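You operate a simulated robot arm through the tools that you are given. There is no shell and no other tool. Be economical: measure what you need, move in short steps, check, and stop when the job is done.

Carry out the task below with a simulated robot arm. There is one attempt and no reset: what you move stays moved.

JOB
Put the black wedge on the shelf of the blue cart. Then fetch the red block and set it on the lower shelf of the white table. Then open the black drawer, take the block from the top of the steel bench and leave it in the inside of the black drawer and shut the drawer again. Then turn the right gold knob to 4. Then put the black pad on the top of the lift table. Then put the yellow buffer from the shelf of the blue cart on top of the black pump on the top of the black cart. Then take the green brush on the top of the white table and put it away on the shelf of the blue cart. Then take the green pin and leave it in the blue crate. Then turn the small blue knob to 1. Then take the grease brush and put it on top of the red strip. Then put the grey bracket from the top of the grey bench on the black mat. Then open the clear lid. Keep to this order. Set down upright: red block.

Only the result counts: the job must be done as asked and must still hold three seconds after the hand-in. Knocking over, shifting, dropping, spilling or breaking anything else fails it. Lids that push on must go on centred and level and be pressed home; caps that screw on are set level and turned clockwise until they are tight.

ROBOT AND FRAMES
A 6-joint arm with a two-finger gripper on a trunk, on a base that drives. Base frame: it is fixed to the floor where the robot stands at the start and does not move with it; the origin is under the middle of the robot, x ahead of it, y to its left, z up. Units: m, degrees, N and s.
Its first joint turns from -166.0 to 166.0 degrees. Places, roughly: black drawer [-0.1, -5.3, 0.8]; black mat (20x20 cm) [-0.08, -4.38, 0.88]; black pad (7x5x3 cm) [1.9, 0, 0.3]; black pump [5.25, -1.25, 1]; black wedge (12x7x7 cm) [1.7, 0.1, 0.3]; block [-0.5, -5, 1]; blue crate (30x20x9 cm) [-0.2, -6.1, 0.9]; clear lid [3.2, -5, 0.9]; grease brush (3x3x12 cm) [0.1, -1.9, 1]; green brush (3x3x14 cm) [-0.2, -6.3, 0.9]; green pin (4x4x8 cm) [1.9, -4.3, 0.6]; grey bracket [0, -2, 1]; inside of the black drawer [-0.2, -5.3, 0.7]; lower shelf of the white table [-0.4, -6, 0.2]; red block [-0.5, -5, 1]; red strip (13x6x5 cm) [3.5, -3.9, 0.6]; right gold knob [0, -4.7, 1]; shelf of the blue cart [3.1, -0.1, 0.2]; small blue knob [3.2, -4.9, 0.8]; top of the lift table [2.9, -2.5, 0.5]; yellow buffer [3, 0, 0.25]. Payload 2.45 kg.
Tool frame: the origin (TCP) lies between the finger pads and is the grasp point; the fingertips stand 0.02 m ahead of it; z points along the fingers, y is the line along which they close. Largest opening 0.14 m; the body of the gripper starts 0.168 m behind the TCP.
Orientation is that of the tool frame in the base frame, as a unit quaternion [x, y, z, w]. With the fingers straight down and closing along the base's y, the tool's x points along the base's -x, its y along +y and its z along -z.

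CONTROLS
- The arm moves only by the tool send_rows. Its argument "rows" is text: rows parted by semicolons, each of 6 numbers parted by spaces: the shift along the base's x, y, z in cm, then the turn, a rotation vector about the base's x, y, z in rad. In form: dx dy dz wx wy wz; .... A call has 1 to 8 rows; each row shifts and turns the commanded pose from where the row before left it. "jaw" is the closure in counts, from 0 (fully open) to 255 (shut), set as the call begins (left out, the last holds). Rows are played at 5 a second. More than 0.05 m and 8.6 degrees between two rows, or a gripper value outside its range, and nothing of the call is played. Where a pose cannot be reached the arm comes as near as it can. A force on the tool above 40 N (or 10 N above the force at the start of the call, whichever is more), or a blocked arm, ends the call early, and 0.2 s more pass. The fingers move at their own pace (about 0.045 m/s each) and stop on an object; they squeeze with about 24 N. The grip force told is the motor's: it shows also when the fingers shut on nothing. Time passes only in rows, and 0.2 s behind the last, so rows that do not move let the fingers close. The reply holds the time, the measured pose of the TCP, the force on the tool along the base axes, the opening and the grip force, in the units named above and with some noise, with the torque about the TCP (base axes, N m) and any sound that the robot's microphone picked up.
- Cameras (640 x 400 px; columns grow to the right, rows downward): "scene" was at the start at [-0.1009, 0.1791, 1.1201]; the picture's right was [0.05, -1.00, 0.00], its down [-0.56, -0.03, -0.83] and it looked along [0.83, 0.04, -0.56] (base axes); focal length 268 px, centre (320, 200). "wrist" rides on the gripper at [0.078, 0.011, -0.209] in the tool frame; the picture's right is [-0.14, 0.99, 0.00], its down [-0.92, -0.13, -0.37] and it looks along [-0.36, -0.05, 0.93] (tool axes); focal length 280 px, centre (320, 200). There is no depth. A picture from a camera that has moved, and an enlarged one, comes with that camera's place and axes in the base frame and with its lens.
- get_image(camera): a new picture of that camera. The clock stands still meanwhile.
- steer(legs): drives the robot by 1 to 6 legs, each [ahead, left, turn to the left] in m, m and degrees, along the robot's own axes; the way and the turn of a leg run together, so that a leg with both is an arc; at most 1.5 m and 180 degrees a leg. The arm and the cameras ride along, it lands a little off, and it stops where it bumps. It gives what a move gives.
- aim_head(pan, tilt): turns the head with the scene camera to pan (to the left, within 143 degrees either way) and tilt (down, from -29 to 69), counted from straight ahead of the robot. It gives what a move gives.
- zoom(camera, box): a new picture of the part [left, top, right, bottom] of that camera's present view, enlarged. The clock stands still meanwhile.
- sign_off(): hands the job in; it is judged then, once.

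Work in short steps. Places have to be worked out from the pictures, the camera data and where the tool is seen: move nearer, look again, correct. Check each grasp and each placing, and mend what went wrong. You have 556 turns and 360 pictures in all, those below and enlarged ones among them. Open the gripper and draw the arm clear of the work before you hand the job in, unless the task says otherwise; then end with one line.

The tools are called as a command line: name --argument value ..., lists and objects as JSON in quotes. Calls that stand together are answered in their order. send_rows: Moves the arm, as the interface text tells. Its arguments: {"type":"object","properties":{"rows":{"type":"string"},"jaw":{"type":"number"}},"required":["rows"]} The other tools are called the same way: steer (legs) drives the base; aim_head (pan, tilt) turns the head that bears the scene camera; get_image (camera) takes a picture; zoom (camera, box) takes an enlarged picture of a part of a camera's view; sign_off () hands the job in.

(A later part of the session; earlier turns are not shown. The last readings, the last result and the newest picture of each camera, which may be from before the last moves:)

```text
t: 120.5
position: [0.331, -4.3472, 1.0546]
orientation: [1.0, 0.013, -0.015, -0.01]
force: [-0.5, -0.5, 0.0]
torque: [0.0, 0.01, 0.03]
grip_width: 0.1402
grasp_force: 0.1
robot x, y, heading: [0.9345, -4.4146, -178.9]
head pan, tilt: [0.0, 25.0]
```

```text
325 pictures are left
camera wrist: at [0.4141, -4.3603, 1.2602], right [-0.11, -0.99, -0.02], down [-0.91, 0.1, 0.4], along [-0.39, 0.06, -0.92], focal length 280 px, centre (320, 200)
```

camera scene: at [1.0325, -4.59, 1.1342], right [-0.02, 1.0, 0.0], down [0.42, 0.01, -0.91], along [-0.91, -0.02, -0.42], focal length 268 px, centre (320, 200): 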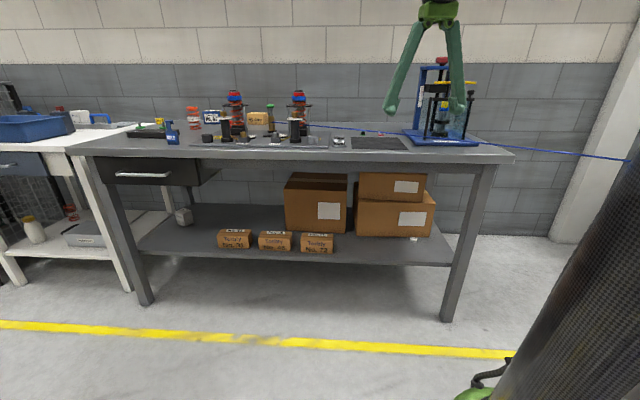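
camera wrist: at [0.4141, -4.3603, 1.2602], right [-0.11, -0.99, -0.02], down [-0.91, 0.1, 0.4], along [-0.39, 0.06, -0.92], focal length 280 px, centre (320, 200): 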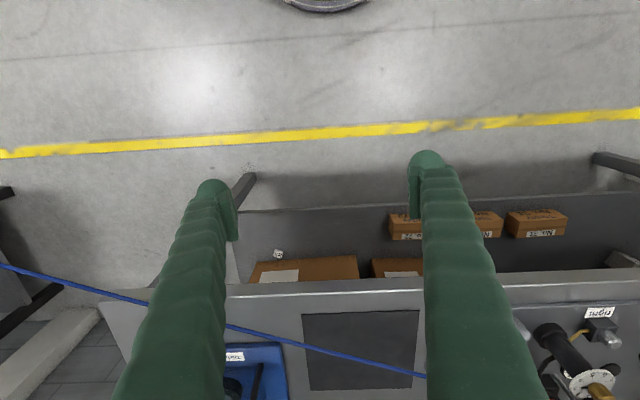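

This is the steel bench with the drawer at its left end and the mat at its right. I zoom in to identify the items.

zoom --camera "scene" --box '[80, 70, 240, 200]'

zoom --camera "scene" --box '[180, 80, 340, 180]'

zoom --camera "scene" --box '[0, 70, 140, 300]'

```text
3.08 times, centred on (160, 135) of scene
camera zoom: at [1.0325, -4.59, 1.1342], right [-0.02, 1.0, 0.0], down [0.42, 0.01, -0.91], along [-0.91, -0.02, -0.42], focal length 825 px, centre (812, 400)
```

zoom: 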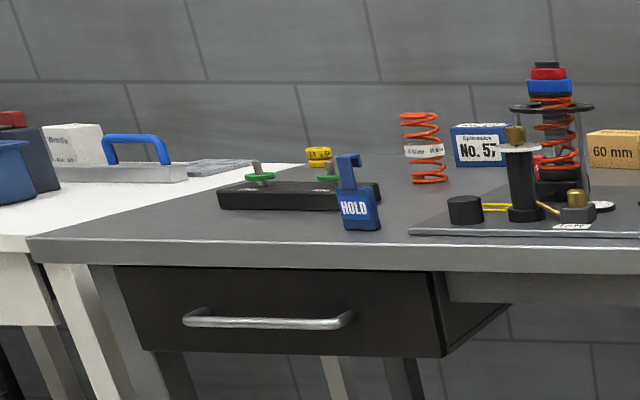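

```text
4.00 times, centred on (260, 130) of scene
camera zoom: at [1.0325, -4.59, 1.1342], right [-0.02, 1.0, 0.0], down [0.42, 0.01, -0.91], along [-0.91, -0.02, -0.42], focal length 1072 px, centre (560, 480)
```

zoom: 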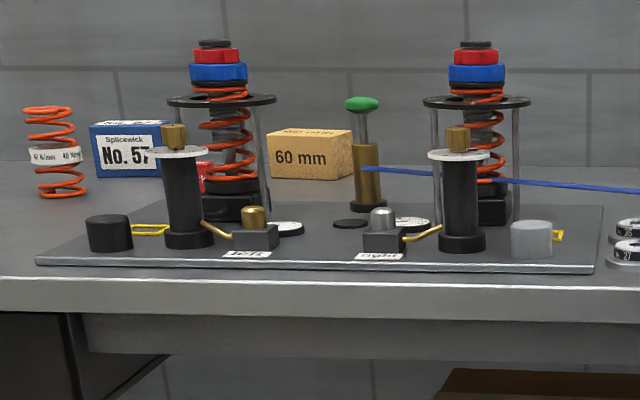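

```text
1.74 times, centred on (70, 185) of scene
camera zoom: at [1.0325, -4.59, 1.1342], right [-0.02, 1.0, 0.0], down [0.42, 0.01, -0.91], along [-0.91, -0.02, -0.42], focal length 466 px, centre (755, 226)
```

zoom: 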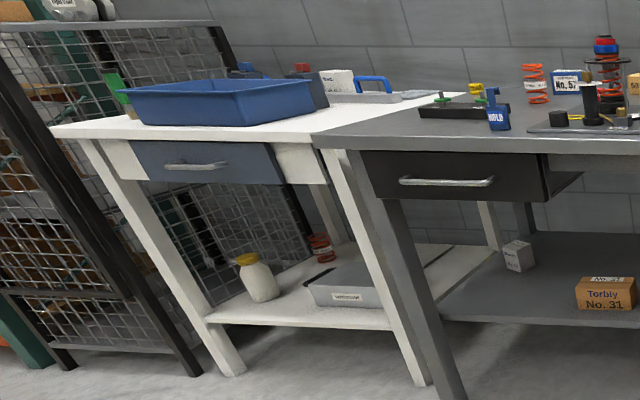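

The red block seems to hide behind the left damper, and the 60 mm wooden block is next to it near (−0.5, −5). I slide left along the bench for a better view.

steer --legs '[[0, 0.7, 0]]'

get_image --camera "scene"

zoom --camera "scene" --box '[290, 70, 530, 200]'

```text
t: 124.5
position: [0.3427, -5.066, 1.0539]
orientation: [1.0, 0.008, -0.013, -0.01]
force: [0.6, 0.5, 0.5]
torque: [0.0, 0.04, -0.02]
grip_width: 0.1399
grasp_force: 0.0
robot x, y, heading: [0.9446, -5.1416, -179.4]
head pan, tilt: [0.0, 25.0]
```

```text
321 pictures are left
camera scene: at [1.0413, -5.3171, 1.1341], right [-0.01, 1.0, 0.0], down [0.42, 0.0, -0.91], along [-0.91, -0.01, -0.42], focal length 268 px, centre (320, 200)
```

scene: 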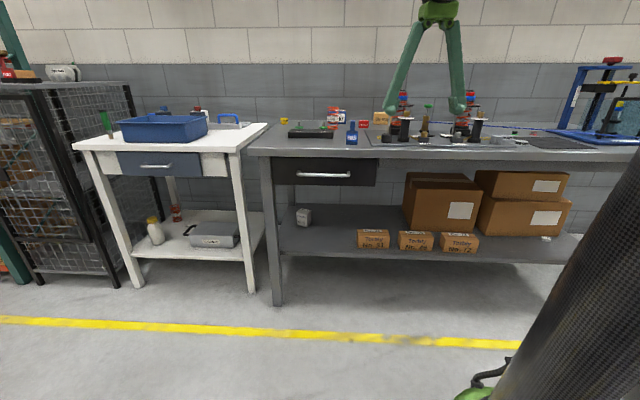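

```text
2.67 times, centred on (410, 135) of scene
camera zoom: at [1.0413, -5.3171, 1.1341], right [-0.01, 1.0, 0.0], down [0.42, 0.0, -0.91], along [-0.91, -0.01, -0.42], focal length 715 px, centre (80, 373)
```

zoom: 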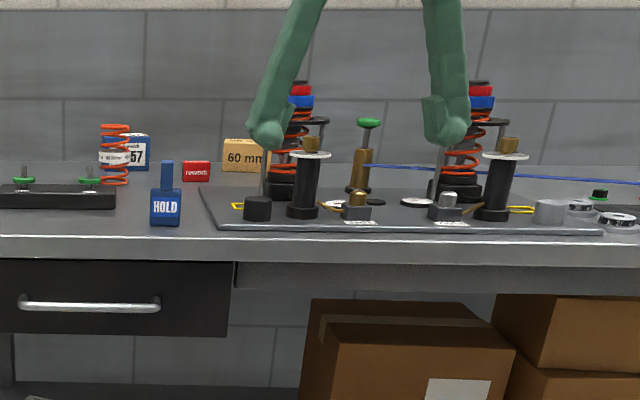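

The red block is at about (−0.50, −5.09) and the 60 mm block at about (−0.61, −4.97). I drive closer, with the arm high.

steer --legs '[[0.4, 0, -0.6]]'

get_image --camera "wrist"

get_image --camera "scene"

```text
t: 127.0
position: [-0.0596, -5.0578, 1.0547]
orientation: [1.0, -0.001, -0.013, -0.01]
force: [0.0, 0.0, 0.6]
torque: [-0.01, 0.0, 0.01]
grip_width: 0.1398
grasp_force: 0.0
robot x, y, heading: [0.5411, -5.1416, 179.7]
head pan, tilt: [0.0, 25.0]
```

```text
319 pictures are left
camera wrist: at [0.0233, -5.0727, 1.2602], right [-0.14, -0.99, -0.02], down [-0.91, 0.12, 0.4], along [-0.39, 0.07, -0.92], focal length 280 px, centre (320, 200)
```

wrist: 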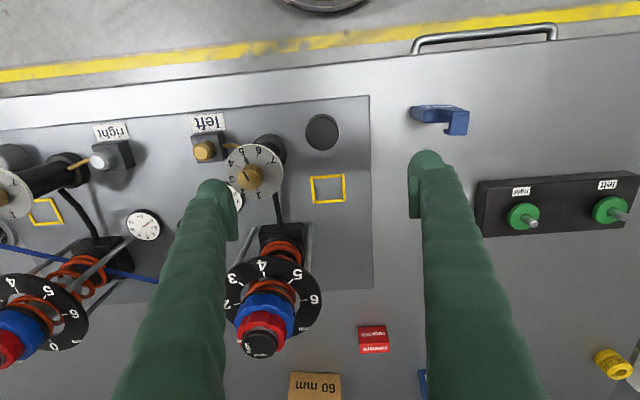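

```text
318 pictures are left
camera scene: at [0.6352, -5.3192, 1.1341], right [0.01, 1.0, 0.0], down [0.42, 0.0, -0.91], along [-0.91, 0.01, -0.42], focal length 268 px, centre (320, 200)
```

scene: 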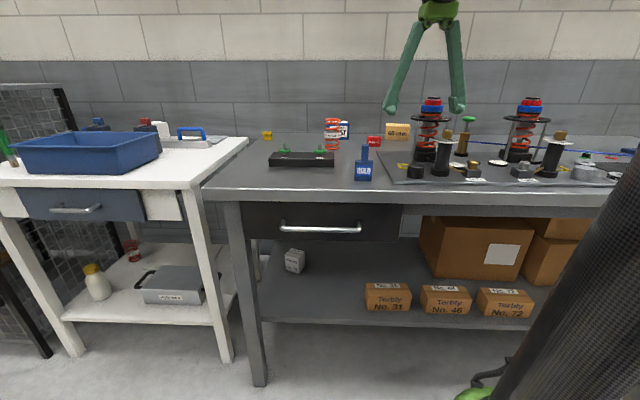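

I've located the items. To keep the forearm away from the left damper, I shift the base a bit left and closer, then reach vertically from above.

steer --legs '[[0.07, 0.2, 0]]'

send_rows --rows "-4 2 0 0 0 0;-4 2 0 0 0 0;-4 2 0 0 0 0;-4 2 0 0 0 0;-4 2 0 0 0 0;-4 2 0 0 0 0;-3 2 0 0 0 0;0 0 0 0 0 0"

get_image --camera "wrist"

get_image --camera "scene"

```text
t: 128.6
position: [-0.1325, -5.2536, 1.0541]
orientation: [1.0, 0.0, -0.014, -0.01]
force: [-0.1, 0.0, 0.0]
torque: [0.0, -0.03, 0.0]
grip_width: 0.1402
grasp_force: 0.1
robot x, y, heading: [0.4669, -5.3374, 179.4]
head pan, tilt: [0.0, 25.0]
```

```text
t: 130.4
position: [-0.4014, -5.1106, 1.0545]
orientation: [1.0, -0.001, -0.014, -0.009]
force: [0.1, -0.5, 0.1]
torque: [0.01, -0.02, 0.0]
grip_width: 0.1399
grasp_force: 0.1
robot x, y, heading: [0.4668, -5.3373, 179.6]
head pan, tilt: [0.0, 25.0]
```

```text
317 pictures are left
camera wrist: at [-0.3185, -5.1259, 1.261], right [-0.14, -0.99, -0.02], down [-0.91, 0.12, 0.4], along [-0.39, 0.07, -0.92], focal length 280 px, centre (320, 200)
```

wrist: 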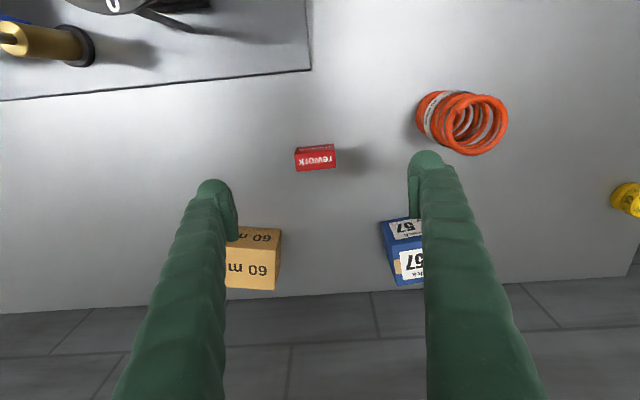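

```text
316 pictures are left
camera scene: at [0.5629, -5.5149, 1.1341], right [0.01, 1.0, 0.0], down [0.42, 0.0, -0.91], along [-0.91, 0.01, -0.42], focal length 268 px, centre (320, 200)
```

scene: 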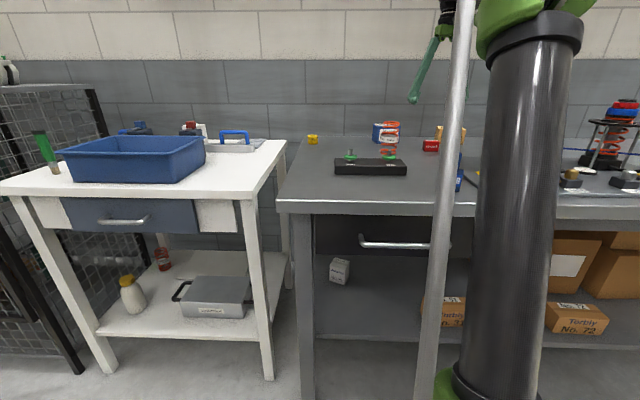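

The red block is at about (−0.415, −5.10). I descend above it with the opening narrowed to about 9 cm, then re-check.

send_rows --rows "-0.4 0.3 -2 0 0 0;-0.4 0.3 -2 0 0 0;-0.4 0.3 -2 0 0 0;0 0 -2 0 0 0;0 0 -2 0 0 0;0 0 0 0 0 0" --jaw 80

get_image --camera "wrist"

```text
t: 131.8
position: [-0.4124, -5.1032, 0.9537]
orientation: [1.0, 0.0, -0.013, -0.009]
force: [0.1, -0.7, 0.3]
torque: [-0.03, 0.0, 0.01]
grip_width: 0.0961
grasp_force: 0.0
robot x, y, heading: [0.4675, -5.3375, 179.6]
head pan, tilt: [0.0, 25.0]
```

```text
315 pictures are left
camera wrist: at [-0.3297, -5.1194, 1.1589], right [-0.14, -0.99, -0.02], down [-0.91, 0.12, 0.4], along [-0.39, 0.07, -0.92], focal length 280 px, centre (320, 200)
```

wrist: 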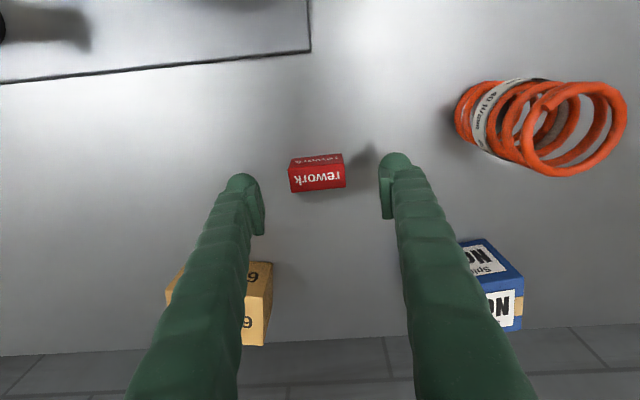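

The block is centred between the fingers. I descend to TCP z≈0.89 and close.

send_rows --rows "0 0.2 -2 0 0 0;0 0 -2 0 0 0;0 0 -1.5 0 0 0;0 0 -0.8 0 0 0;0 0 0 0 0 0"

send_rows --rows "0 0 0 0 0 0;0 0 0 0 0 0;0 0 0 0 0 0;0 0 0 0 0 0;0 0 0 0 0 0" --jaw 255

get_image --camera "wrist"

```text
t: 132.8
position: [-0.4135, -5.102, 0.8978]
orientation: [1.0, -0.001, -0.015, -0.009]
force: [4.2, 0.6, 17.0]
torque: [-0.92, -0.25, 0.23]
grip_width: 0.0975
grasp_force: 0.6
robot x, y, heading: [0.4689, -5.3389, 179.4]
head pan, tilt: [0.0, 25.0]
stopped in row 4: the force on the tool passed its limit at 63 N (the readings are from after the stop); the commanded pose is now the measured one
```

```text
t: 133.4
position: [-0.4148, -5.1141, 0.8994]
orientation: [1.0, 0.003, -0.015, -0.008]
force: [1.4, -26.8, 34.7]
torque: [-2.03, -0.42, -0.25]
grip_width: 0.0671
grasp_force: 16.0
robot x, y, heading: [0.466, -5.3393, 180.1]
head pan, tilt: [0.0, 25.0]
stopped in row 2: the force on the tool passed its limit at 43 N (the readings are from after the stop); the commanded pose is now the measured one
```

```text
314 pictures are left
camera wrist: at [-0.3305, -5.1266, 1.1051], right [-0.13, -0.99, -0.01], down [-0.91, 0.12, 0.4], along [-0.39, 0.06, -0.92], focal length 280 px, centre (320, 200)
```

wrist: 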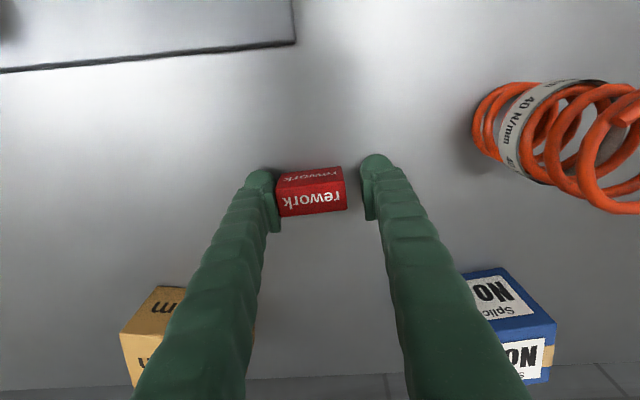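

The tips touched the bench, so its top is at ≈0.877. I lift 6 mm and then close.

send_rows --rows "0 1 0.7 0 0 0;0 0 0 0 0 0" --jaw 120

send_rows --rows "0 0 0 0 0 0;0 0 0 0 0 0;0 0 0 0 0 0;0 0 0 0 0 0;0 0 0 0 0 0" --jaw 255

get_image --camera "wrist"

```text
t: 134.0
position: [-0.416, -5.0966, 0.9049]
orientation: [1.0, 0.0, -0.015, -0.009]
force: [-0.1, 0.0, 0.0]
torque: [-0.01, 0.03, 0.03]
grip_width: 0.0741
grasp_force: 0.0
robot x, y, heading: [0.4656, -5.3393, 179.8]
head pan, tilt: [0.0, 25.0]
```

```text
t: 135.2
position: [-0.4151, -5.0978, 0.9037]
orientation: [1.0, 0.001, -0.015, -0.008]
force: [0.2, 0.1, 0.3]
torque: [0.0, 0.04, 0.03]
grip_width: 0.0505
grasp_force: 23.8
robot x, y, heading: [0.4666, -5.3421, 179.6]
head pan, tilt: [0.0, 25.0]
```

```text
313 pictures are left
camera wrist: at [-0.3326, -5.1114, 1.1098], right [-0.14, -0.99, -0.01], down [-0.91, 0.12, 0.4], along [-0.39, 0.07, -0.92], focal length 280 px, centre (320, 200)
```

wrist: 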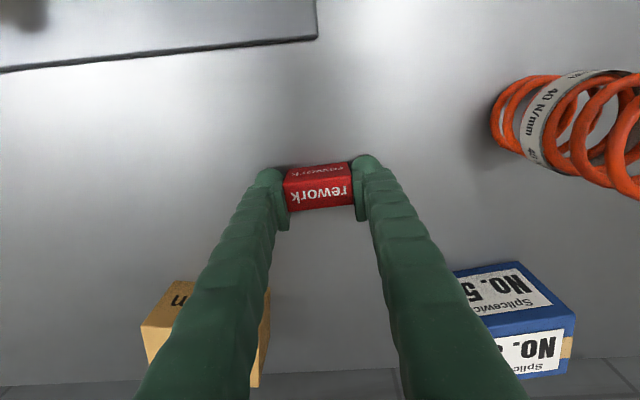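

Gripped at 5 cm. For the low white-table shelf the tool must be pitched, and the block must stay upright, so I release and re-grasp it here with about a 50° pitch.

send_rows --rows "0 0 0 0 0 0;0 0 0 0 0 0;0 0 0 0 0 0;0 0 2 0 0 0;0 0 3 0 0.1 0;0 0 2 0 0.145 0;0 0 0 0 0.145 0;0 0 0 0 0.145 0" --jaw 80

send_rows --rows "0 0 0 0 0.145 0;0 0 0 0 0.145 0;0 0 0 0 0.05 0;0 0 0 0 0 0"

get_image --camera "wrist"

```text
t: 137.0
position: [-0.416, -5.0975, 0.9746]
orientation: [0.96, -0.001, -0.28, -0.009]
force: [-0.1, 0.1, 0.3]
torque: [0.02, -0.06, -0.02]
grip_width: 0.096
grasp_force: 0.0
robot x, y, heading: [0.464, -5.3357, 179.6]
head pan, tilt: [0.0, 25.0]
```

```text
t: 138.0
position: [-0.413, -5.0967, 0.9751]
orientation: [0.899, -0.003, -0.438, -0.008]
force: [-0.2, -0.4, 0.4]
torque: [0.01, 0.02, 0.01]
grip_width: 0.0961
grasp_force: 0.0
robot x, y, heading: [0.4665, -5.341, 179.8]
head pan, tilt: [0.0, 25.0]
```

```text
312 pictures are left
camera wrist: at [-0.2027, -5.1115, 1.0409], right [-0.1, -0.99, 0.1], down [-0.28, 0.12, 0.95], along [-0.96, 0.07, -0.29], focal length 280 px, centre (320, 200)
```

wrist: 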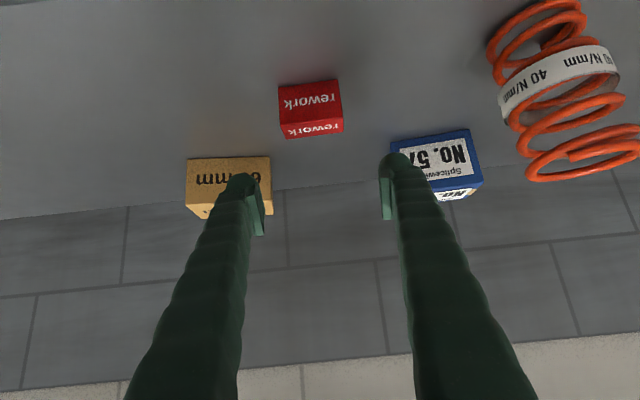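

The block lies straight below. I lower 6.7 cm to TCP z≈0.908 and close.

send_rows --rows "-0.3 0 -2.5 0 0 0;-0.3 0 -2.5 0 0 0;0 0 -1.6 0 0 0;0 0 0 0 0 0"

send_rows --rows "0 0 0 0 0 0;0 0 0 0 0 0;0 0 0 0 0 0;0 0 0 0 0 0;0 0 0 0 0 0" --jaw 255

get_image --camera "wrist"

```text
t: 139.0
position: [-0.4199, -5.0976, 0.9086]
orientation: [0.9, -0.003, -0.437, -0.009]
force: [-0.4, -0.2, -0.5]
torque: [-0.01, 0.01, -0.03]
grip_width: 0.096
grasp_force: 0.0
robot x, y, heading: [0.4671, -5.3415, 179.8]
head pan, tilt: [0.0, 25.0]
```

```text
t: 140.2
position: [-0.4199, -5.0974, 0.9098]
orientation: [0.9, -0.003, -0.437, -0.008]
force: [0.9, -1.0, -0.1]
torque: [-0.01, -0.01, -0.01]
grip_width: 0.0518
grasp_force: 24.1
robot x, y, heading: [0.4652, -5.3375, 179.8]
head pan, tilt: [0.0, 25.0]
```

```text
311 pictures are left
camera wrist: at [-0.2091, -5.1114, 0.9754], right [-0.1, -0.99, 0.1], down [-0.28, 0.12, 0.95], along [-0.96, 0.07, -0.29], focal length 280 px, centre (320, 200)
```

wrist: 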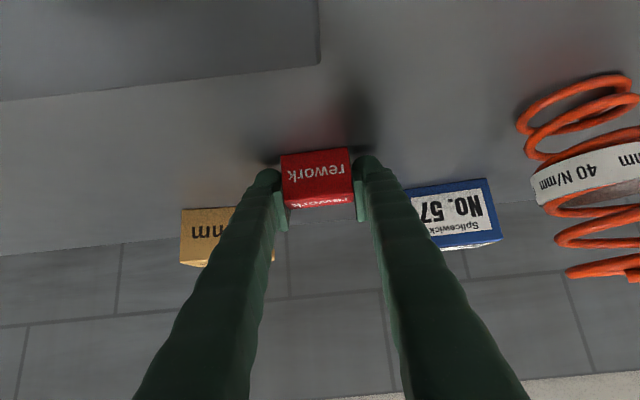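

The pitched grasp is good. I lift and retract toward the robot.

send_rows --rows "0 0 3 0 0 0;0 0 4 0 0 0;0 0 4 0 0 0;0 0 4 0 0 0;4 -1.5 0 0 0 0;4 -1.5 0 0 0 0;4 -1.5 0 0 0 0;4 -1.5 0 0 0 0"

steer --legs '[[-0.5, 0, 0], [0, 0.75, 0]]'

get_image --camera "scene"

get_image --camera "wrist"

```text
t: 142.0
position: [-0.2632, -5.1545, 1.0579]
orientation: [0.899, -0.002, -0.437, -0.008]
force: [-0.4, -0.3, 0.0]
torque: [-0.02, -0.01, 0.01]
grip_width: 0.0516
grasp_force: 24.2
robot x, y, heading: [0.4669, -5.3419, 179.7]
head pan, tilt: [0.0, 25.0]
```

```text
t: 147.8
position: [0.1857, -5.7521, 1.0593]
orientation: [0.899, 0.03, -0.437, 0.009]
force: [-0.4, -0.4, 0.0]
torque: [0.01, -0.02, -0.02]
grip_width: 0.0514
grasp_force: 24.0
robot x, y, heading: [0.9248, -5.8859, -176.2]
head pan, tilt: [0.0, 25.0]
stopped in leg 2: the robot was blocked; the commanded pose is now the measured one
```

```text
310 pictures are left
camera scene: at [1.0344, -6.0526, 1.1341], right [-0.07, 1.0, 0.0], down [0.42, 0.03, -0.91], along [-0.9, -0.06, -0.42], focal length 268 px, centre (320, 200)
```

scene: 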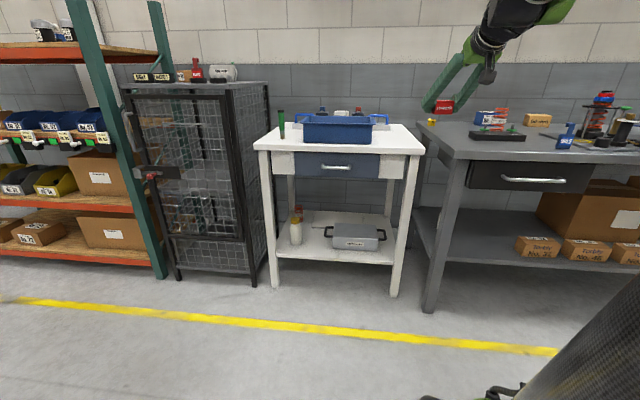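

```text
309 pictures are left
camera wrist: at [0.3978, -5.7512, 1.1254], right [-0.03, -0.99, 0.1], down [-0.28, 0.1, 0.95], along [-0.96, 0.0, -0.29], focal length 280 px, centre (320, 200)
```

wrist: 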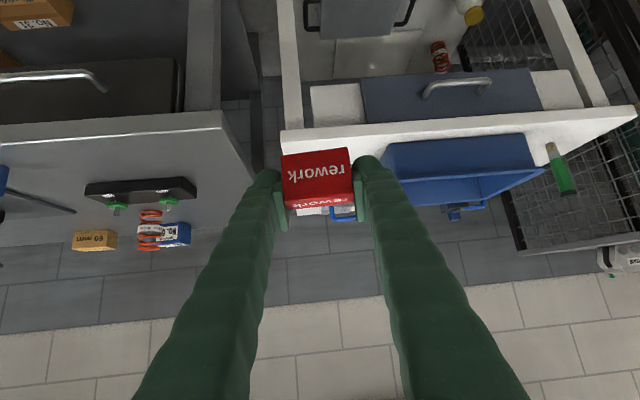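

The base bumped on something at its left rear, likely the blue-legged table. I look there before moving on.

aim_head --pan 100 --tilt 35

get_image --camera "scene"

```text
t: 149.5
position: [0.1861, -5.7521, 1.0593]
orientation: [0.898, 0.03, -0.438, 0.008]
force: [-1.2, 0.0, -0.3]
torque: [0.05, -0.01, -0.01]
grip_width: 0.0514
grasp_force: 24.0
robot x, y, heading: [0.927, -5.8876, -176.0]
head pan, tilt: [100.0, 35.0]
```

```text
308 pictures are left
camera scene: at [1.1472, -6.1321, 1.1184], right [-0.97, -0.24, 0.0], down [-0.14, 0.56, -0.82], along [0.19, -0.8, -0.57], focal length 268 px, centre (320, 200)
```

scene: 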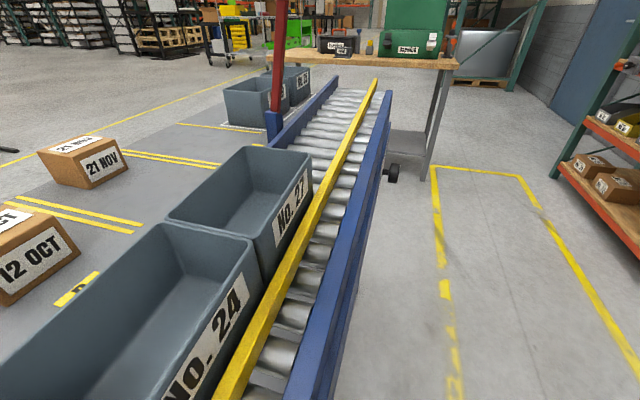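

The conveyor end is what blocked me, and it looks undisturbed. I pull away from it and turn toward the free spot on the white table's shelf, front left of the grey case.

steer --legs '[[0.085, -0.055, 0], [0, 0, 17]]'

aim_head --pan -10 --tilt 30

get_image --camera "scene"

```text
t: 151.6
position: [0.0896, -5.9154, 1.0593]
orientation: [0.885, 0.156, -0.432, 0.069]
force: [0.5, 0.3, -1.1]
torque: [-0.05, -0.03, -0.04]
grip_width: 0.0514
grasp_force: 23.6
robot x, y, heading: [0.8403, -5.8329, -159.8]
head pan, tilt: [100.0, 35.0]
```

```text
t: 153.5
position: [0.0915, -5.917, 1.0597]
orientation: [0.886, 0.157, -0.431, 0.07]
force: [-0.1, -0.4, 0.0]
torque: [0.01, -0.01, -0.01]
grip_width: 0.0514
grasp_force: 24.0
robot x, y, heading: [0.8345, -5.8343, -160.0]
head pan, tilt: [-10.0, 30.0]
```

```text
307 pictures are left
camera scene: at [0.9866, -5.9501, 1.1261], right [-0.18, 0.98, 0.0], down [0.49, 0.09, -0.87], along [-0.85, -0.15, -0.5], focal length 268 px, centre (320, 200)
```

scene: 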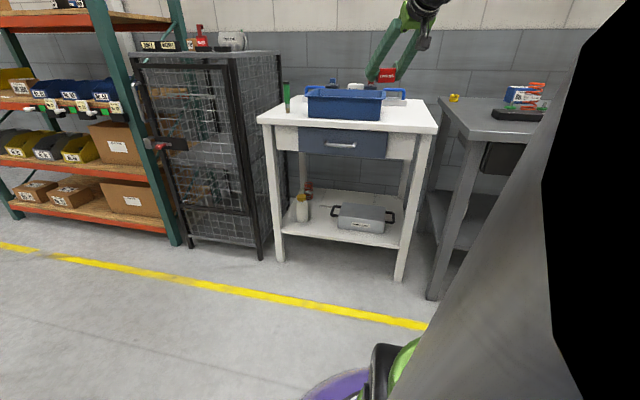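

The free spot at about (−0.235, −6.17) is confirmed. I descend diagonally in front of the table.

send_rows --rows "0.2 -1.6 -4 0 0 0;0.2 -1.6 -4 0 0 0;0.2 -1.6 -4 0 0 0;0.2 -1.6 -4 0 0 0;0.2 -1.6 -4 0 0 0;0.2 -1.6 -4 0 0 0;-0.5 -1.6 -4 0 0 0;-0.5 -1.6 -4 0 0 0"

send_rows --rows "-1.5 -0.55 -4 0 0 0;-1.5 -0.55 -4 0 0 0;-2.3 -0.9 -3.5 0 0 0;-2.3 -0.9 -3.5 0 0 0;-2.3 -0.9 -3.5 0 0 0;0 0 0 0 0 0"

get_image --camera "wrist"

get_image --camera "scene"

```text
t: 155.3
position: [0.0933, -6.0445, 0.7397]
orientation: [0.885, 0.156, -0.432, 0.07]
force: [0.2, 0.0, -0.3]
torque: [-0.01, 0.0, 0.03]
grip_width: 0.0515
grasp_force: 24.1
robot x, y, heading: [0.8355, -5.8328, -159.9]
head pan, tilt: [-10.0, 30.0]
```

```text
t: 156.7
position: [-0.0082, -6.0825, 0.5593]
orientation: [0.885, 0.156, -0.432, 0.07]
force: [0.5, 0.8, -0.4]
torque: [-0.02, 0.02, 0.0]
grip_width: 0.0514
grasp_force: 24.6
robot x, y, heading: [0.838, -5.835, -159.7]
head pan, tilt: [-10.0, 30.0]
```

```text
306 pictures are left
camera wrist: at [0.1959, -6.0215, 0.6248], right [0.26, -0.96, 0.1], down [-0.3, 0.02, 0.95], along [-0.92, -0.27, -0.29], focal length 280 px, centre (320, 200)
```

wrist: 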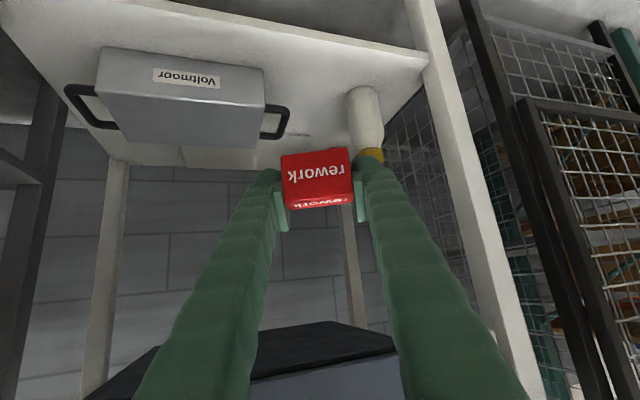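

```text
305 pictures are left
camera scene: at [0.9865, -5.9501, 1.1261], right [-0.17, 0.98, 0.0], down [0.49, 0.09, -0.87], along [-0.85, -0.15, -0.5], focal length 268 px, centre (320, 200)
```

scene: 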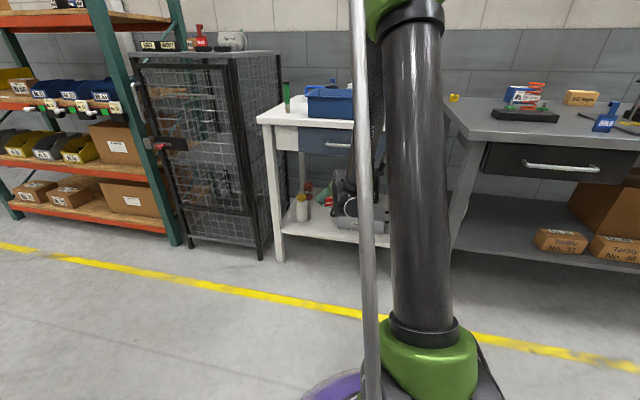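

The target spot between the case handle and the bottle is visible. I continue in and down.

send_rows --rows "-2.3 -0.9 -4 0 0 0;-2.3 -0.9 -4 0 0 0;-2.3 -0.9 -4 0 0 0;-2.3 -0.9 -4 0 0 0;-3 -1.15 -2.5 0 0 0;-3 -1.15 -2.5 0 0 0;-3 -1.15 -2.5 0 0 0;0 0 0 0 0 0"

get_image --camera "wrist"

```text
t: 158.5
position: [-0.1872, -6.1528, 0.3194]
orientation: [0.886, 0.157, -0.432, 0.069]
force: [-0.2, 0.2, 0.1]
torque: [0.0, 0.05, 0.02]
grip_width: 0.0513
grasp_force: 24.0
robot x, y, heading: [0.8372, -5.834, -160.0]
head pan, tilt: [-10.0, 30.0]
```

```text
304 pictures are left
camera wrist: at [0.015, -6.0922, 0.3864], right [0.26, -0.96, 0.1], down [-0.3, 0.02, 0.95], along [-0.92, -0.27, -0.29], focal length 280 px, centre (320, 200)
```

wrist: 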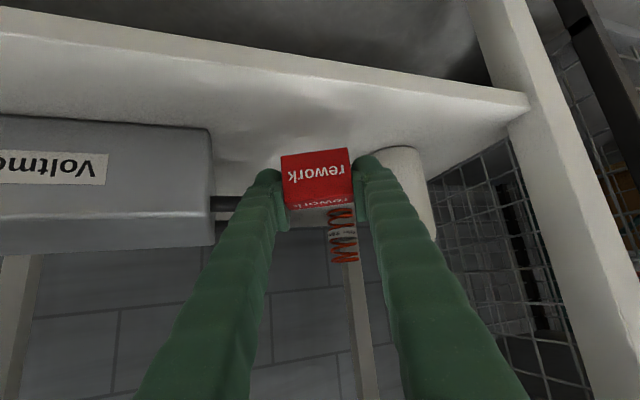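

The shelf front edge is near x≈−0.18. I go 5 cm further in and then lower gently to contact.

send_rows --rows "-2.5 -0.9 -1 0 0 0;-2.5 -0.9 -1 0 0 0;0 0 -2 0 0 0;0 0 -1.5 0 0 0;0 0 -0.8 0 0 0;0 0 -0.8 0 0 0;0 0 -0.8 0 0 0;0 0 -0.8 0 0 0"

get_image --camera "wrist"

```text
t: 159.6
position: [-0.2384, -6.1719, 0.2644]
orientation: [0.884, 0.155, -0.435, 0.07]
force: [5.0, 1.7, 25.8]
torque: [-0.37, -0.55, 0.2]
grip_width: 0.0523
grasp_force: 23.9
robot x, y, heading: [0.8387, -5.8363, -159.9]
head pan, tilt: [-10.0, 30.0]
stopped in row 5: the force on the tool passed its limit at 54 N (the readings are from after the stop); the commanded pose is now the measured one
```

```text
303 pictures are left
camera wrist: at [-0.0353, -6.111, 0.3294], right [0.26, -0.96, 0.1], down [-0.3, 0.02, 0.96], along [-0.92, -0.27, -0.28], focal length 280 px, centre (320, 200)
```

wrist: 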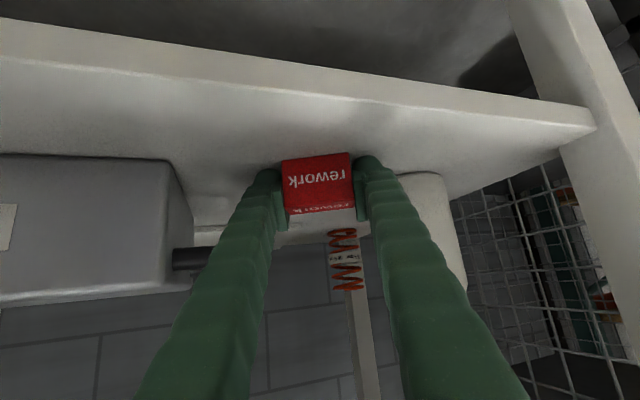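

Contact: the block is resting on the shelf. I relieve the pressure and open.

send_rows --rows "0 0 0.25 0 0 0;0 0 0 0 0 0"

send_rows --rows "0 0 0 0 0 0;0 0 0 0 0 0;0 0 0 0 0 0" --jaw 115

get_image --camera "wrist"

```text
t: 160.2
position: [-0.239, -6.1714, 0.2638]
orientation: [0.885, 0.156, -0.433, 0.07]
force: [-0.2, 0.3, -1.0]
torque: [-0.01, 0.01, 0.01]
grip_width: 0.0521
grasp_force: 24.1
robot x, y, heading: [0.835, -5.8347, -159.9]
head pan, tilt: [-10.0, 30.0]
```

```text
t: 161.0
position: [-0.239, -6.1713, 0.2653]
orientation: [0.885, 0.156, -0.434, 0.07]
force: [0.1, 1.4, -0.2]
torque: [-0.01, -0.02, 0.07]
grip_width: 0.077
grasp_force: 0.2
robot x, y, heading: [0.8372, -5.8382, -159.7]
head pan, tilt: [-10.0, 30.0]
```

```text
302 pictures are left
camera wrist: at [-0.0354, -6.1111, 0.3307], right [0.26, -0.96, 0.1], down [-0.3, 0.02, 0.95], along [-0.92, -0.27, -0.28], focal length 280 px, centre (320, 200)
```

wrist: 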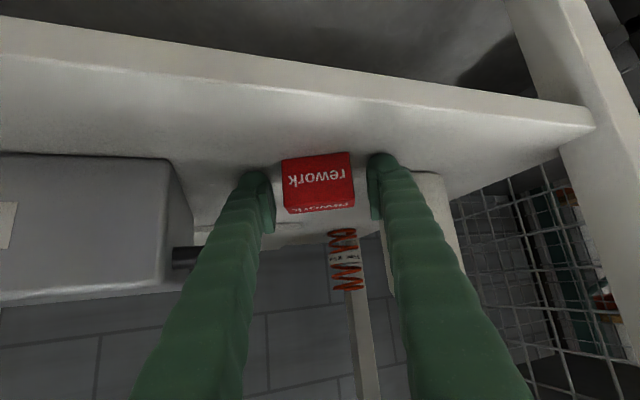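

The red block is standing. I withdraw backwards, then up.

send_rows --rows "3 1.1 0.5 0 0 0;3.5 1.3 2 0 0 0;3 1.1 3 0 0 0;3 1.1 3.5 0 0 0;2.3 0.9 4 0 0 0;2.3 0.9 4 0 0 0;2.3 0.9 4 0 0 0;2.3 0.9 4 0 0 0"

get_image --camera "wrist"

```text
t: 162.8
position: [-0.0225, -6.0952, 0.5115]
orientation: [0.885, 0.156, -0.433, 0.07]
force: [-0.8, 0.2, -0.5]
torque: [-0.03, 0.0, -0.02]
grip_width: 0.077
grasp_force: 0.1
robot x, y, heading: [0.8352, -5.8358, -160.0]
head pan, tilt: [-10.0, 30.0]
```

```text
301 pictures are left
camera wrist: at [0.1801, -6.0342, 0.5762], right [0.26, -0.96, 0.1], down [-0.3, 0.02, 0.95], along [-0.92, -0.27, -0.28], focal length 280 px, centre (320, 200)
```

wrist: 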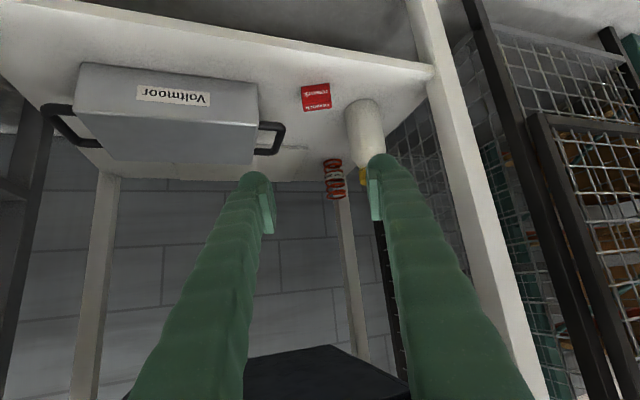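

Done with the red block. Now the drawer: I retract clear of the table and raise to handle height, then reposition in front of the drawer.

send_rows --rows "3 1.1 2 0 0 0;3 1.1 3 0 0 0;3 1.1 3 0 0 0;3 1.1 3 0 0 0;0 0 4 0 0 0;0 0 4 0 0 0;0 0 4 0 0 0;0 0 4 0 0 0"

steer --legs '[[0, 0, -20], [-0.15, -0.45, 0]]'

aim_head --pan 0 --tilt 25

get_image --camera "scene"

```text
t: 164.6
position: [0.0988, -6.0453, 0.7841]
orientation: [0.885, 0.156, -0.434, 0.071]
force: [-0.1, -0.3, 0.6]
torque: [-0.05, 0.0, -0.03]
grip_width: 0.0768
grasp_force: 0.0
robot x, y, heading: [0.8381, -5.8336, -159.7]
head pan, tilt: [-10.0, 30.0]
```

```text
t: 168.5
position: [0.2169, -5.3344, 0.7849]
orientation: [0.898, 0.002, -0.439, -0.005]
force: [0.2, 1.1, -0.2]
torque: [-0.01, -0.01, 0.0]
grip_width: 0.077
grasp_force: 0.0
robot x, y, heading: [0.9841, -5.3861, -179.7]
head pan, tilt: [-10.0, 30.0]
```

```text
t: 169.2
position: [0.2172, -5.3348, 0.7842]
orientation: [0.898, 0.001, -0.44, -0.006]
force: [-0.4, 0.7, -0.4]
torque: [0.01, 0.04, 0.03]
grip_width: 0.0768
grasp_force: 0.1
robot x, y, heading: [0.9821, -5.3888, -179.8]
head pan, tilt: [0.0, 25.0]
```

```text
300 pictures are left
camera scene: at [1.0817, -5.5614, 1.1341], right [0.0, 1.0, 0.0], down [0.42, 0.0, -0.91], along [-0.91, 0.0, -0.42], focal length 268 px, centre (320, 200)
```

scene: 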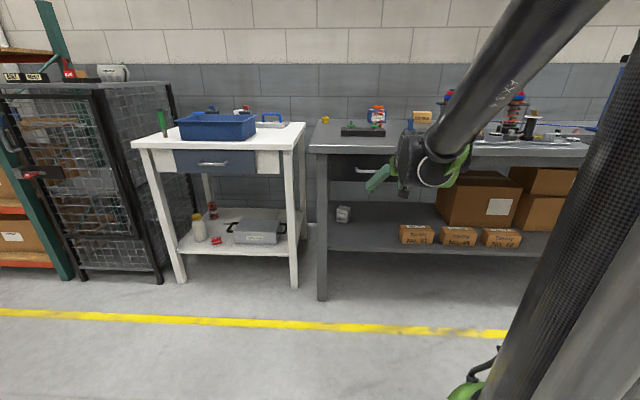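

I turn the tool horizontal, then roll it 90° so the fingers can close above and below the handle bar.

send_rows --rows "0 0 0 0 0.134 0;0 0 0 0 0.134 0;0 0 0 0 0.134 0;0 0 0 0 0.134 0;0 0 0 0 0.134 0;0 0 0 -0.143 0 0;0 0 0 -0.143 0 0;0 0 0 -0.143 0 0" --jaw 100

send_rows --rows "0 0 0 -0.143 0 0;0 0 0 -0.143 0 0;0 0 0 -0.143 0 0;0 0 0 -0.143 0 0;0 0 0 -0.143 0 0;0 0 0 -0.143 0 0;0 0 0 -0.143 0 0;0 0 0 -0.143 0 0"

get_image --camera "wrist"

get_image --camera "scene"

```text
t: 171.0
position: [0.216, -5.3339, 0.7848]
orientation: [-0.689, 0.152, 0.694, -0.144]
force: [-0.2, -0.2, 0.2]
torque: [0.0, 0.0, 0.01]
grip_width: 0.0851
grasp_force: 0.0
robot x, y, heading: [0.9811, -5.3876, -179.8]
head pan, tilt: [0.0, 25.0]
```

```text
t: 172.8
position: [0.2178, -5.3328, 0.7844]
orientation: [-0.5, 0.504, 0.501, -0.495]
force: [-0.5, 0.1, -1.0]
torque: [0.01, 0.01, -0.02]
grip_width: 0.0854
grasp_force: 0.0
robot x, y, heading: [0.9809, -5.3885, -179.7]
head pan, tilt: [0.0, 25.0]
```

```text
299 pictures are left
camera wrist: at [0.4246, -5.4135, 0.7953], right [-0.01, 0.13, 0.99], down [0.38, 0.92, -0.12], along [-0.93, 0.37, -0.06], focal length 280 px, centre (320, 200)
```

wrist: 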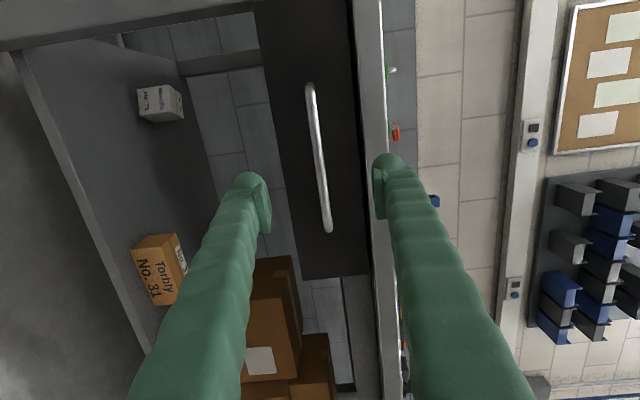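

```text
298 pictures are left
camera scene: at [1.0816, -5.5614, 1.1341], right [0.0, 1.0, 0.0], down [0.42, 0.0, -0.91], along [-0.91, 0.0, -0.42], focal length 268 px, centre (320, 200)
```

scene: 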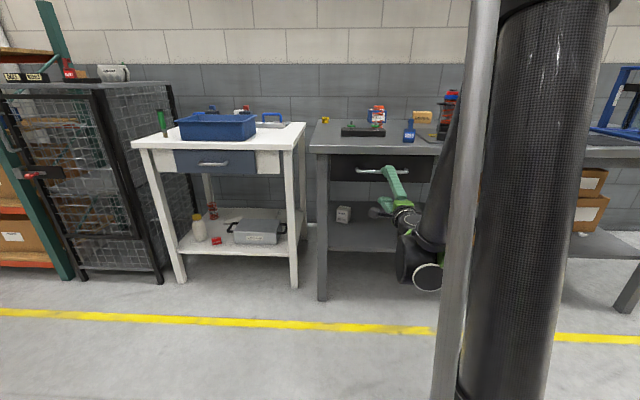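

The handle is at z≈0.778 and x≈0.03. I narrow the jaws to 5 cm so the upper finger clears the bench edge, and advance.

send_rows --rows "-4 0.3 -0.2 0 0 0;-4 0.3 -0.2 0 0 0;-4 0.3 0 0 0 0;-3 0.3 0 0 0 0;0 0 0 0 0 0" --jaw 164

get_image --camera "wrist"

```text
t: 174.0
position: [0.0683, -5.3242, 0.7797]
orientation: [-0.501, 0.503, 0.502, -0.494]
force: [0.6, -0.3, 0.4]
torque: [0.0, 0.0, -0.02]
grip_width: 0.0499
grasp_force: 0.0
robot x, y, heading: [0.9818, -5.3842, -180.0]
head pan, tilt: [0.0, 25.0]
```

```text
297 pictures are left
camera wrist: at [0.2745, -5.4039, 0.7905], right [-0.01, 0.13, 0.99], down [0.38, 0.92, -0.12], along [-0.93, 0.37, -0.06], focal length 280 px, centre (320, 200)
```

wrist: 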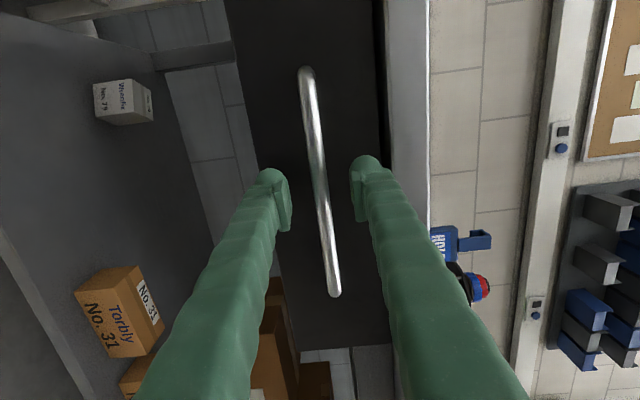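

The bar is between the fingers, about 3.5 cm ahead. I advance gently and close.

send_rows --rows "-1.5 0 -0.1 0 0 0;-1 0 0 0 0 0;-1 0 0 0 0 0;0 0 0 0 0 0"

get_image --camera "wrist"

```text
t: 175.0
position: [0.0346, -5.3218, 0.7806]
orientation: [-0.5, 0.503, 0.503, -0.495]
force: [27.2, -0.3, -5.5]
torque: [0.02, 0.65, -0.25]
grip_width: 0.0488
grasp_force: 0.1
robot x, y, heading: [0.9815, -5.3846, -179.6]
head pan, tilt: [0.0, 25.0]
```

```text
296 pictures are left
camera wrist: at [0.2406, -5.4027, 0.7912], right [-0.01, 0.13, 0.99], down [0.38, 0.92, -0.12], along [-0.93, 0.37, -0.06], focal length 280 px, centre (320, 200)
```

wrist: 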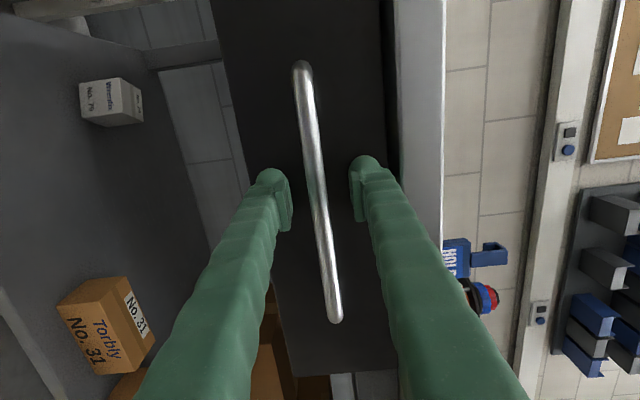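

The fingertips touched the drawer front. I back off 4 mm and close on the bar.

send_rows --rows "0.4 0 -0.2 0 0 0;0 0 0 0 0 0"

send_rows --rows "0 0 0 0 0 0;0 0 0 0 0 0;0 0 0 0 0 0;0 0 0 0 0 0;0 0 0 0 0 0" --jaw 255

```text
t: 175.6
position: [0.0343, -5.322, 0.7773]
orientation: [-0.501, 0.504, 0.501, -0.494]
force: [0.0, -0.2, 0.2]
torque: [0.02, -0.01, 0.01]
grip_width: 0.0498
grasp_force: 0.1
robot x, y, heading: [0.9795, -5.3878, -179.6]
head pan, tilt: [0.0, 25.0]
```

```text
t: 176.6
position: [0.0361, -5.3205, 0.7805]
orientation: [-0.501, 0.503, 0.502, -0.494]
force: [-1.4, -0.2, 31.5]
torque: [-0.44, -0.51, 0.02]
grip_width: 0.0077
grasp_force: 34.9
robot x, y, heading: [0.9851, -5.3873, -179.6]
head pan, tilt: [0.0, 25.0]
stopped in row 4: the force on the tool passed its limit at 42 N (the readings are from after the stop); the commanded pose is now the measured one
```

The bar is gripped. I ease the vertical force and start pulling.

send_rows --rows "0 0 0.3 0 0 0;0 0 0 0 0 0;1 0 0 0 0 0;1.5 0 0 0 0 0;2 0 0 0 0 0;2 0 0 0 0 0;2 0 0 0 0 0"

get_image --camera "wrist"

get_image --camera "scene"

```text
t: 178.2
position: [0.1204, -5.326, 0.7804]
orientation: [-0.501, 0.503, 0.501, -0.495]
force: [-1.1, -26.9, -5.1]
torque: [-0.55, 0.13, -0.24]
grip_width: 0.0077
grasp_force: 35.1
robot x, y, heading: [0.9798, -5.3873, -179.6]
head pan, tilt: [0.0, 25.0]
```

```text
295 pictures are left
camera wrist: at [0.3278, -5.4054, 0.791], right [-0.01, 0.13, 0.99], down [0.38, 0.92, -0.12], along [-0.93, 0.37, -0.06], focal length 280 px, centre (320, 200)
```

wrist: 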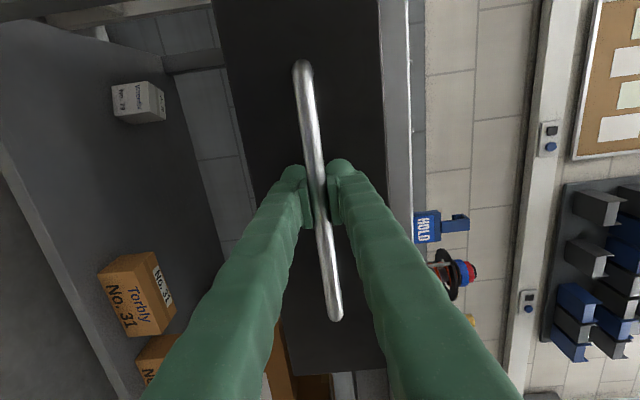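

```text
294 pictures are left
camera scene: at [1.0817, -5.5623, 1.134], right [-0.01, 1.0, 0.0], down [0.42, 0.0, -0.91], along [-0.91, -0.01, -0.42], focal length 268 px, centre (320, 200)
```

scene: 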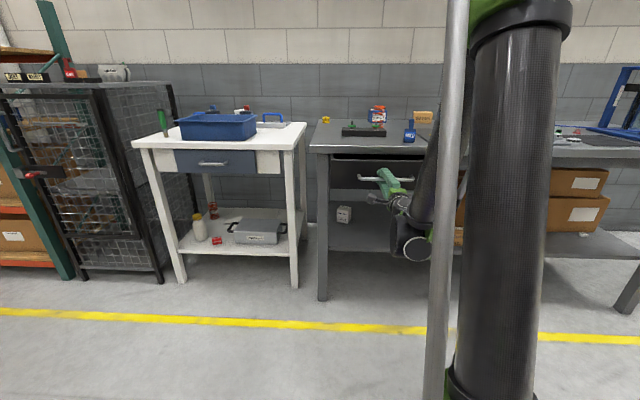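

The drawer is 8.5 cm open. I keep pulling while relieving the small side force.

send_rows --rows "0.5 -0.4 0 0 0 0;2 0 0 0 0 0;2 0 0 0 0 0;2 0 0 0 0 0;2 0 0 0 0 0;2 0 0 0 0 0;1 0 0 0 0 0;0 0 0 0 0 0"

get_image --camera "scene"

```text
t: 179.0
position: [0.1569, -5.3281, 0.7797]
orientation: [-0.501, 0.503, 0.502, -0.494]
force: [-0.7, -1.5, -31.1]
torque: [-0.48, 0.45, 0.24]
grip_width: 0.0077
grasp_force: 35.8
robot x, y, heading: [0.9814, -5.3863, -179.7]
head pan, tilt: [0.0, 25.0]
stopped in row 3: the force on the tool passed its limit at 44 N (the readings are from after the stop); the commanded pose is now the measured one
```

```text
293 pictures are left
camera scene: at [1.0807, -5.5614, 1.1342], right [-0.01, 1.0, 0.0], down [0.42, 0.0, -0.91], along [-0.91, 0.0, -0.42], focal length 268 px, centre (320, 200)
```

scene: 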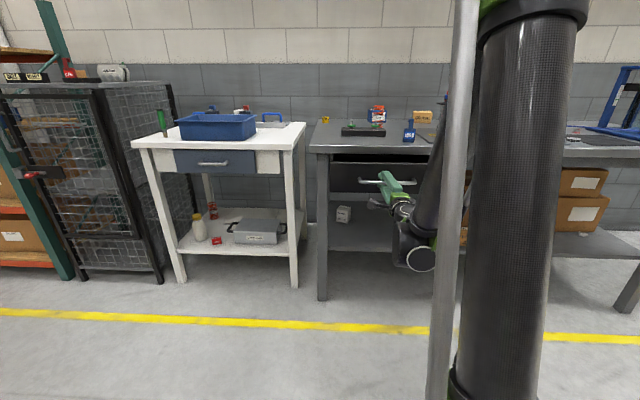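

The vertical load rose, so I lower slightly and continue.

send_rows --rows "0 0 -0.3 0 0 0;1.5 0 0 0 0 0;1.5 0 0 0 0 0;1.5 0 0 0 0 0;1.5 0 0 0 0 0;1.5 0 0 0 0 0;0 0 0 0 0 0"

get_image --camera "scene"

```text
t: 179.4
position: [0.1581, -5.3274, 0.7789]
orientation: [-0.5, 0.503, 0.501, -0.495]
force: [-0.5, -1.2, 36.6]
torque: [-0.44, -0.53, -0.03]
grip_width: 0.0077
grasp_force: 35.7
robot x, y, heading: [0.9826, -5.3847, -179.7]
head pan, tilt: [0.0, 25.0]
stopped in row 2: the force on the tool passed its limit at 56 N (the readings are from after the stop); the commanded pose is now the measured one
```

```text
292 pictures are left
camera scene: at [1.0828, -5.5615, 1.134], right [-0.01, 1.0, 0.0], down [0.42, 0.0, -0.91], along [-0.91, 0.0, -0.42], focal length 268 px, centre (320, 200)
```

scene: 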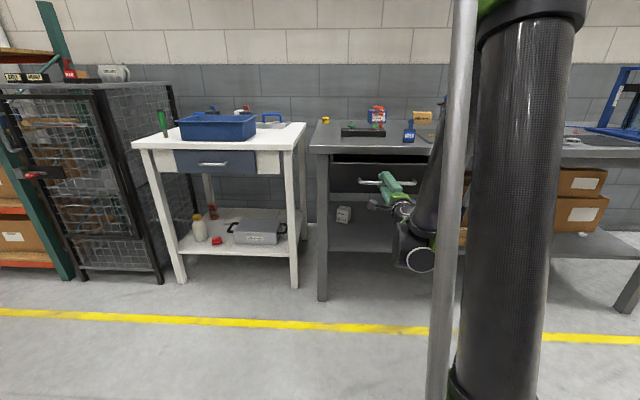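

I set the height back by half of that and pull in small steps.

send_rows --rows "0 0 0.16 0 0 0;0 0 0 0 0 0;1 0 0 0 0 0;1 0 0 0 0 0;1 0 0 0 0 0;1 0 0 0 0 0"

```text
t: 180.8
position: [0.1972, -5.3289, 0.7803]
orientation: [-0.502, 0.503, 0.5, -0.495]
force: [-0.4, -24.1, -8.3]
torque: [-0.52, 0.14, -0.38]
grip_width: 0.0076
grasp_force: 35.2
robot x, y, heading: [0.986, -5.3902, -179.9]
head pan, tilt: [0.0, 25.0]
```

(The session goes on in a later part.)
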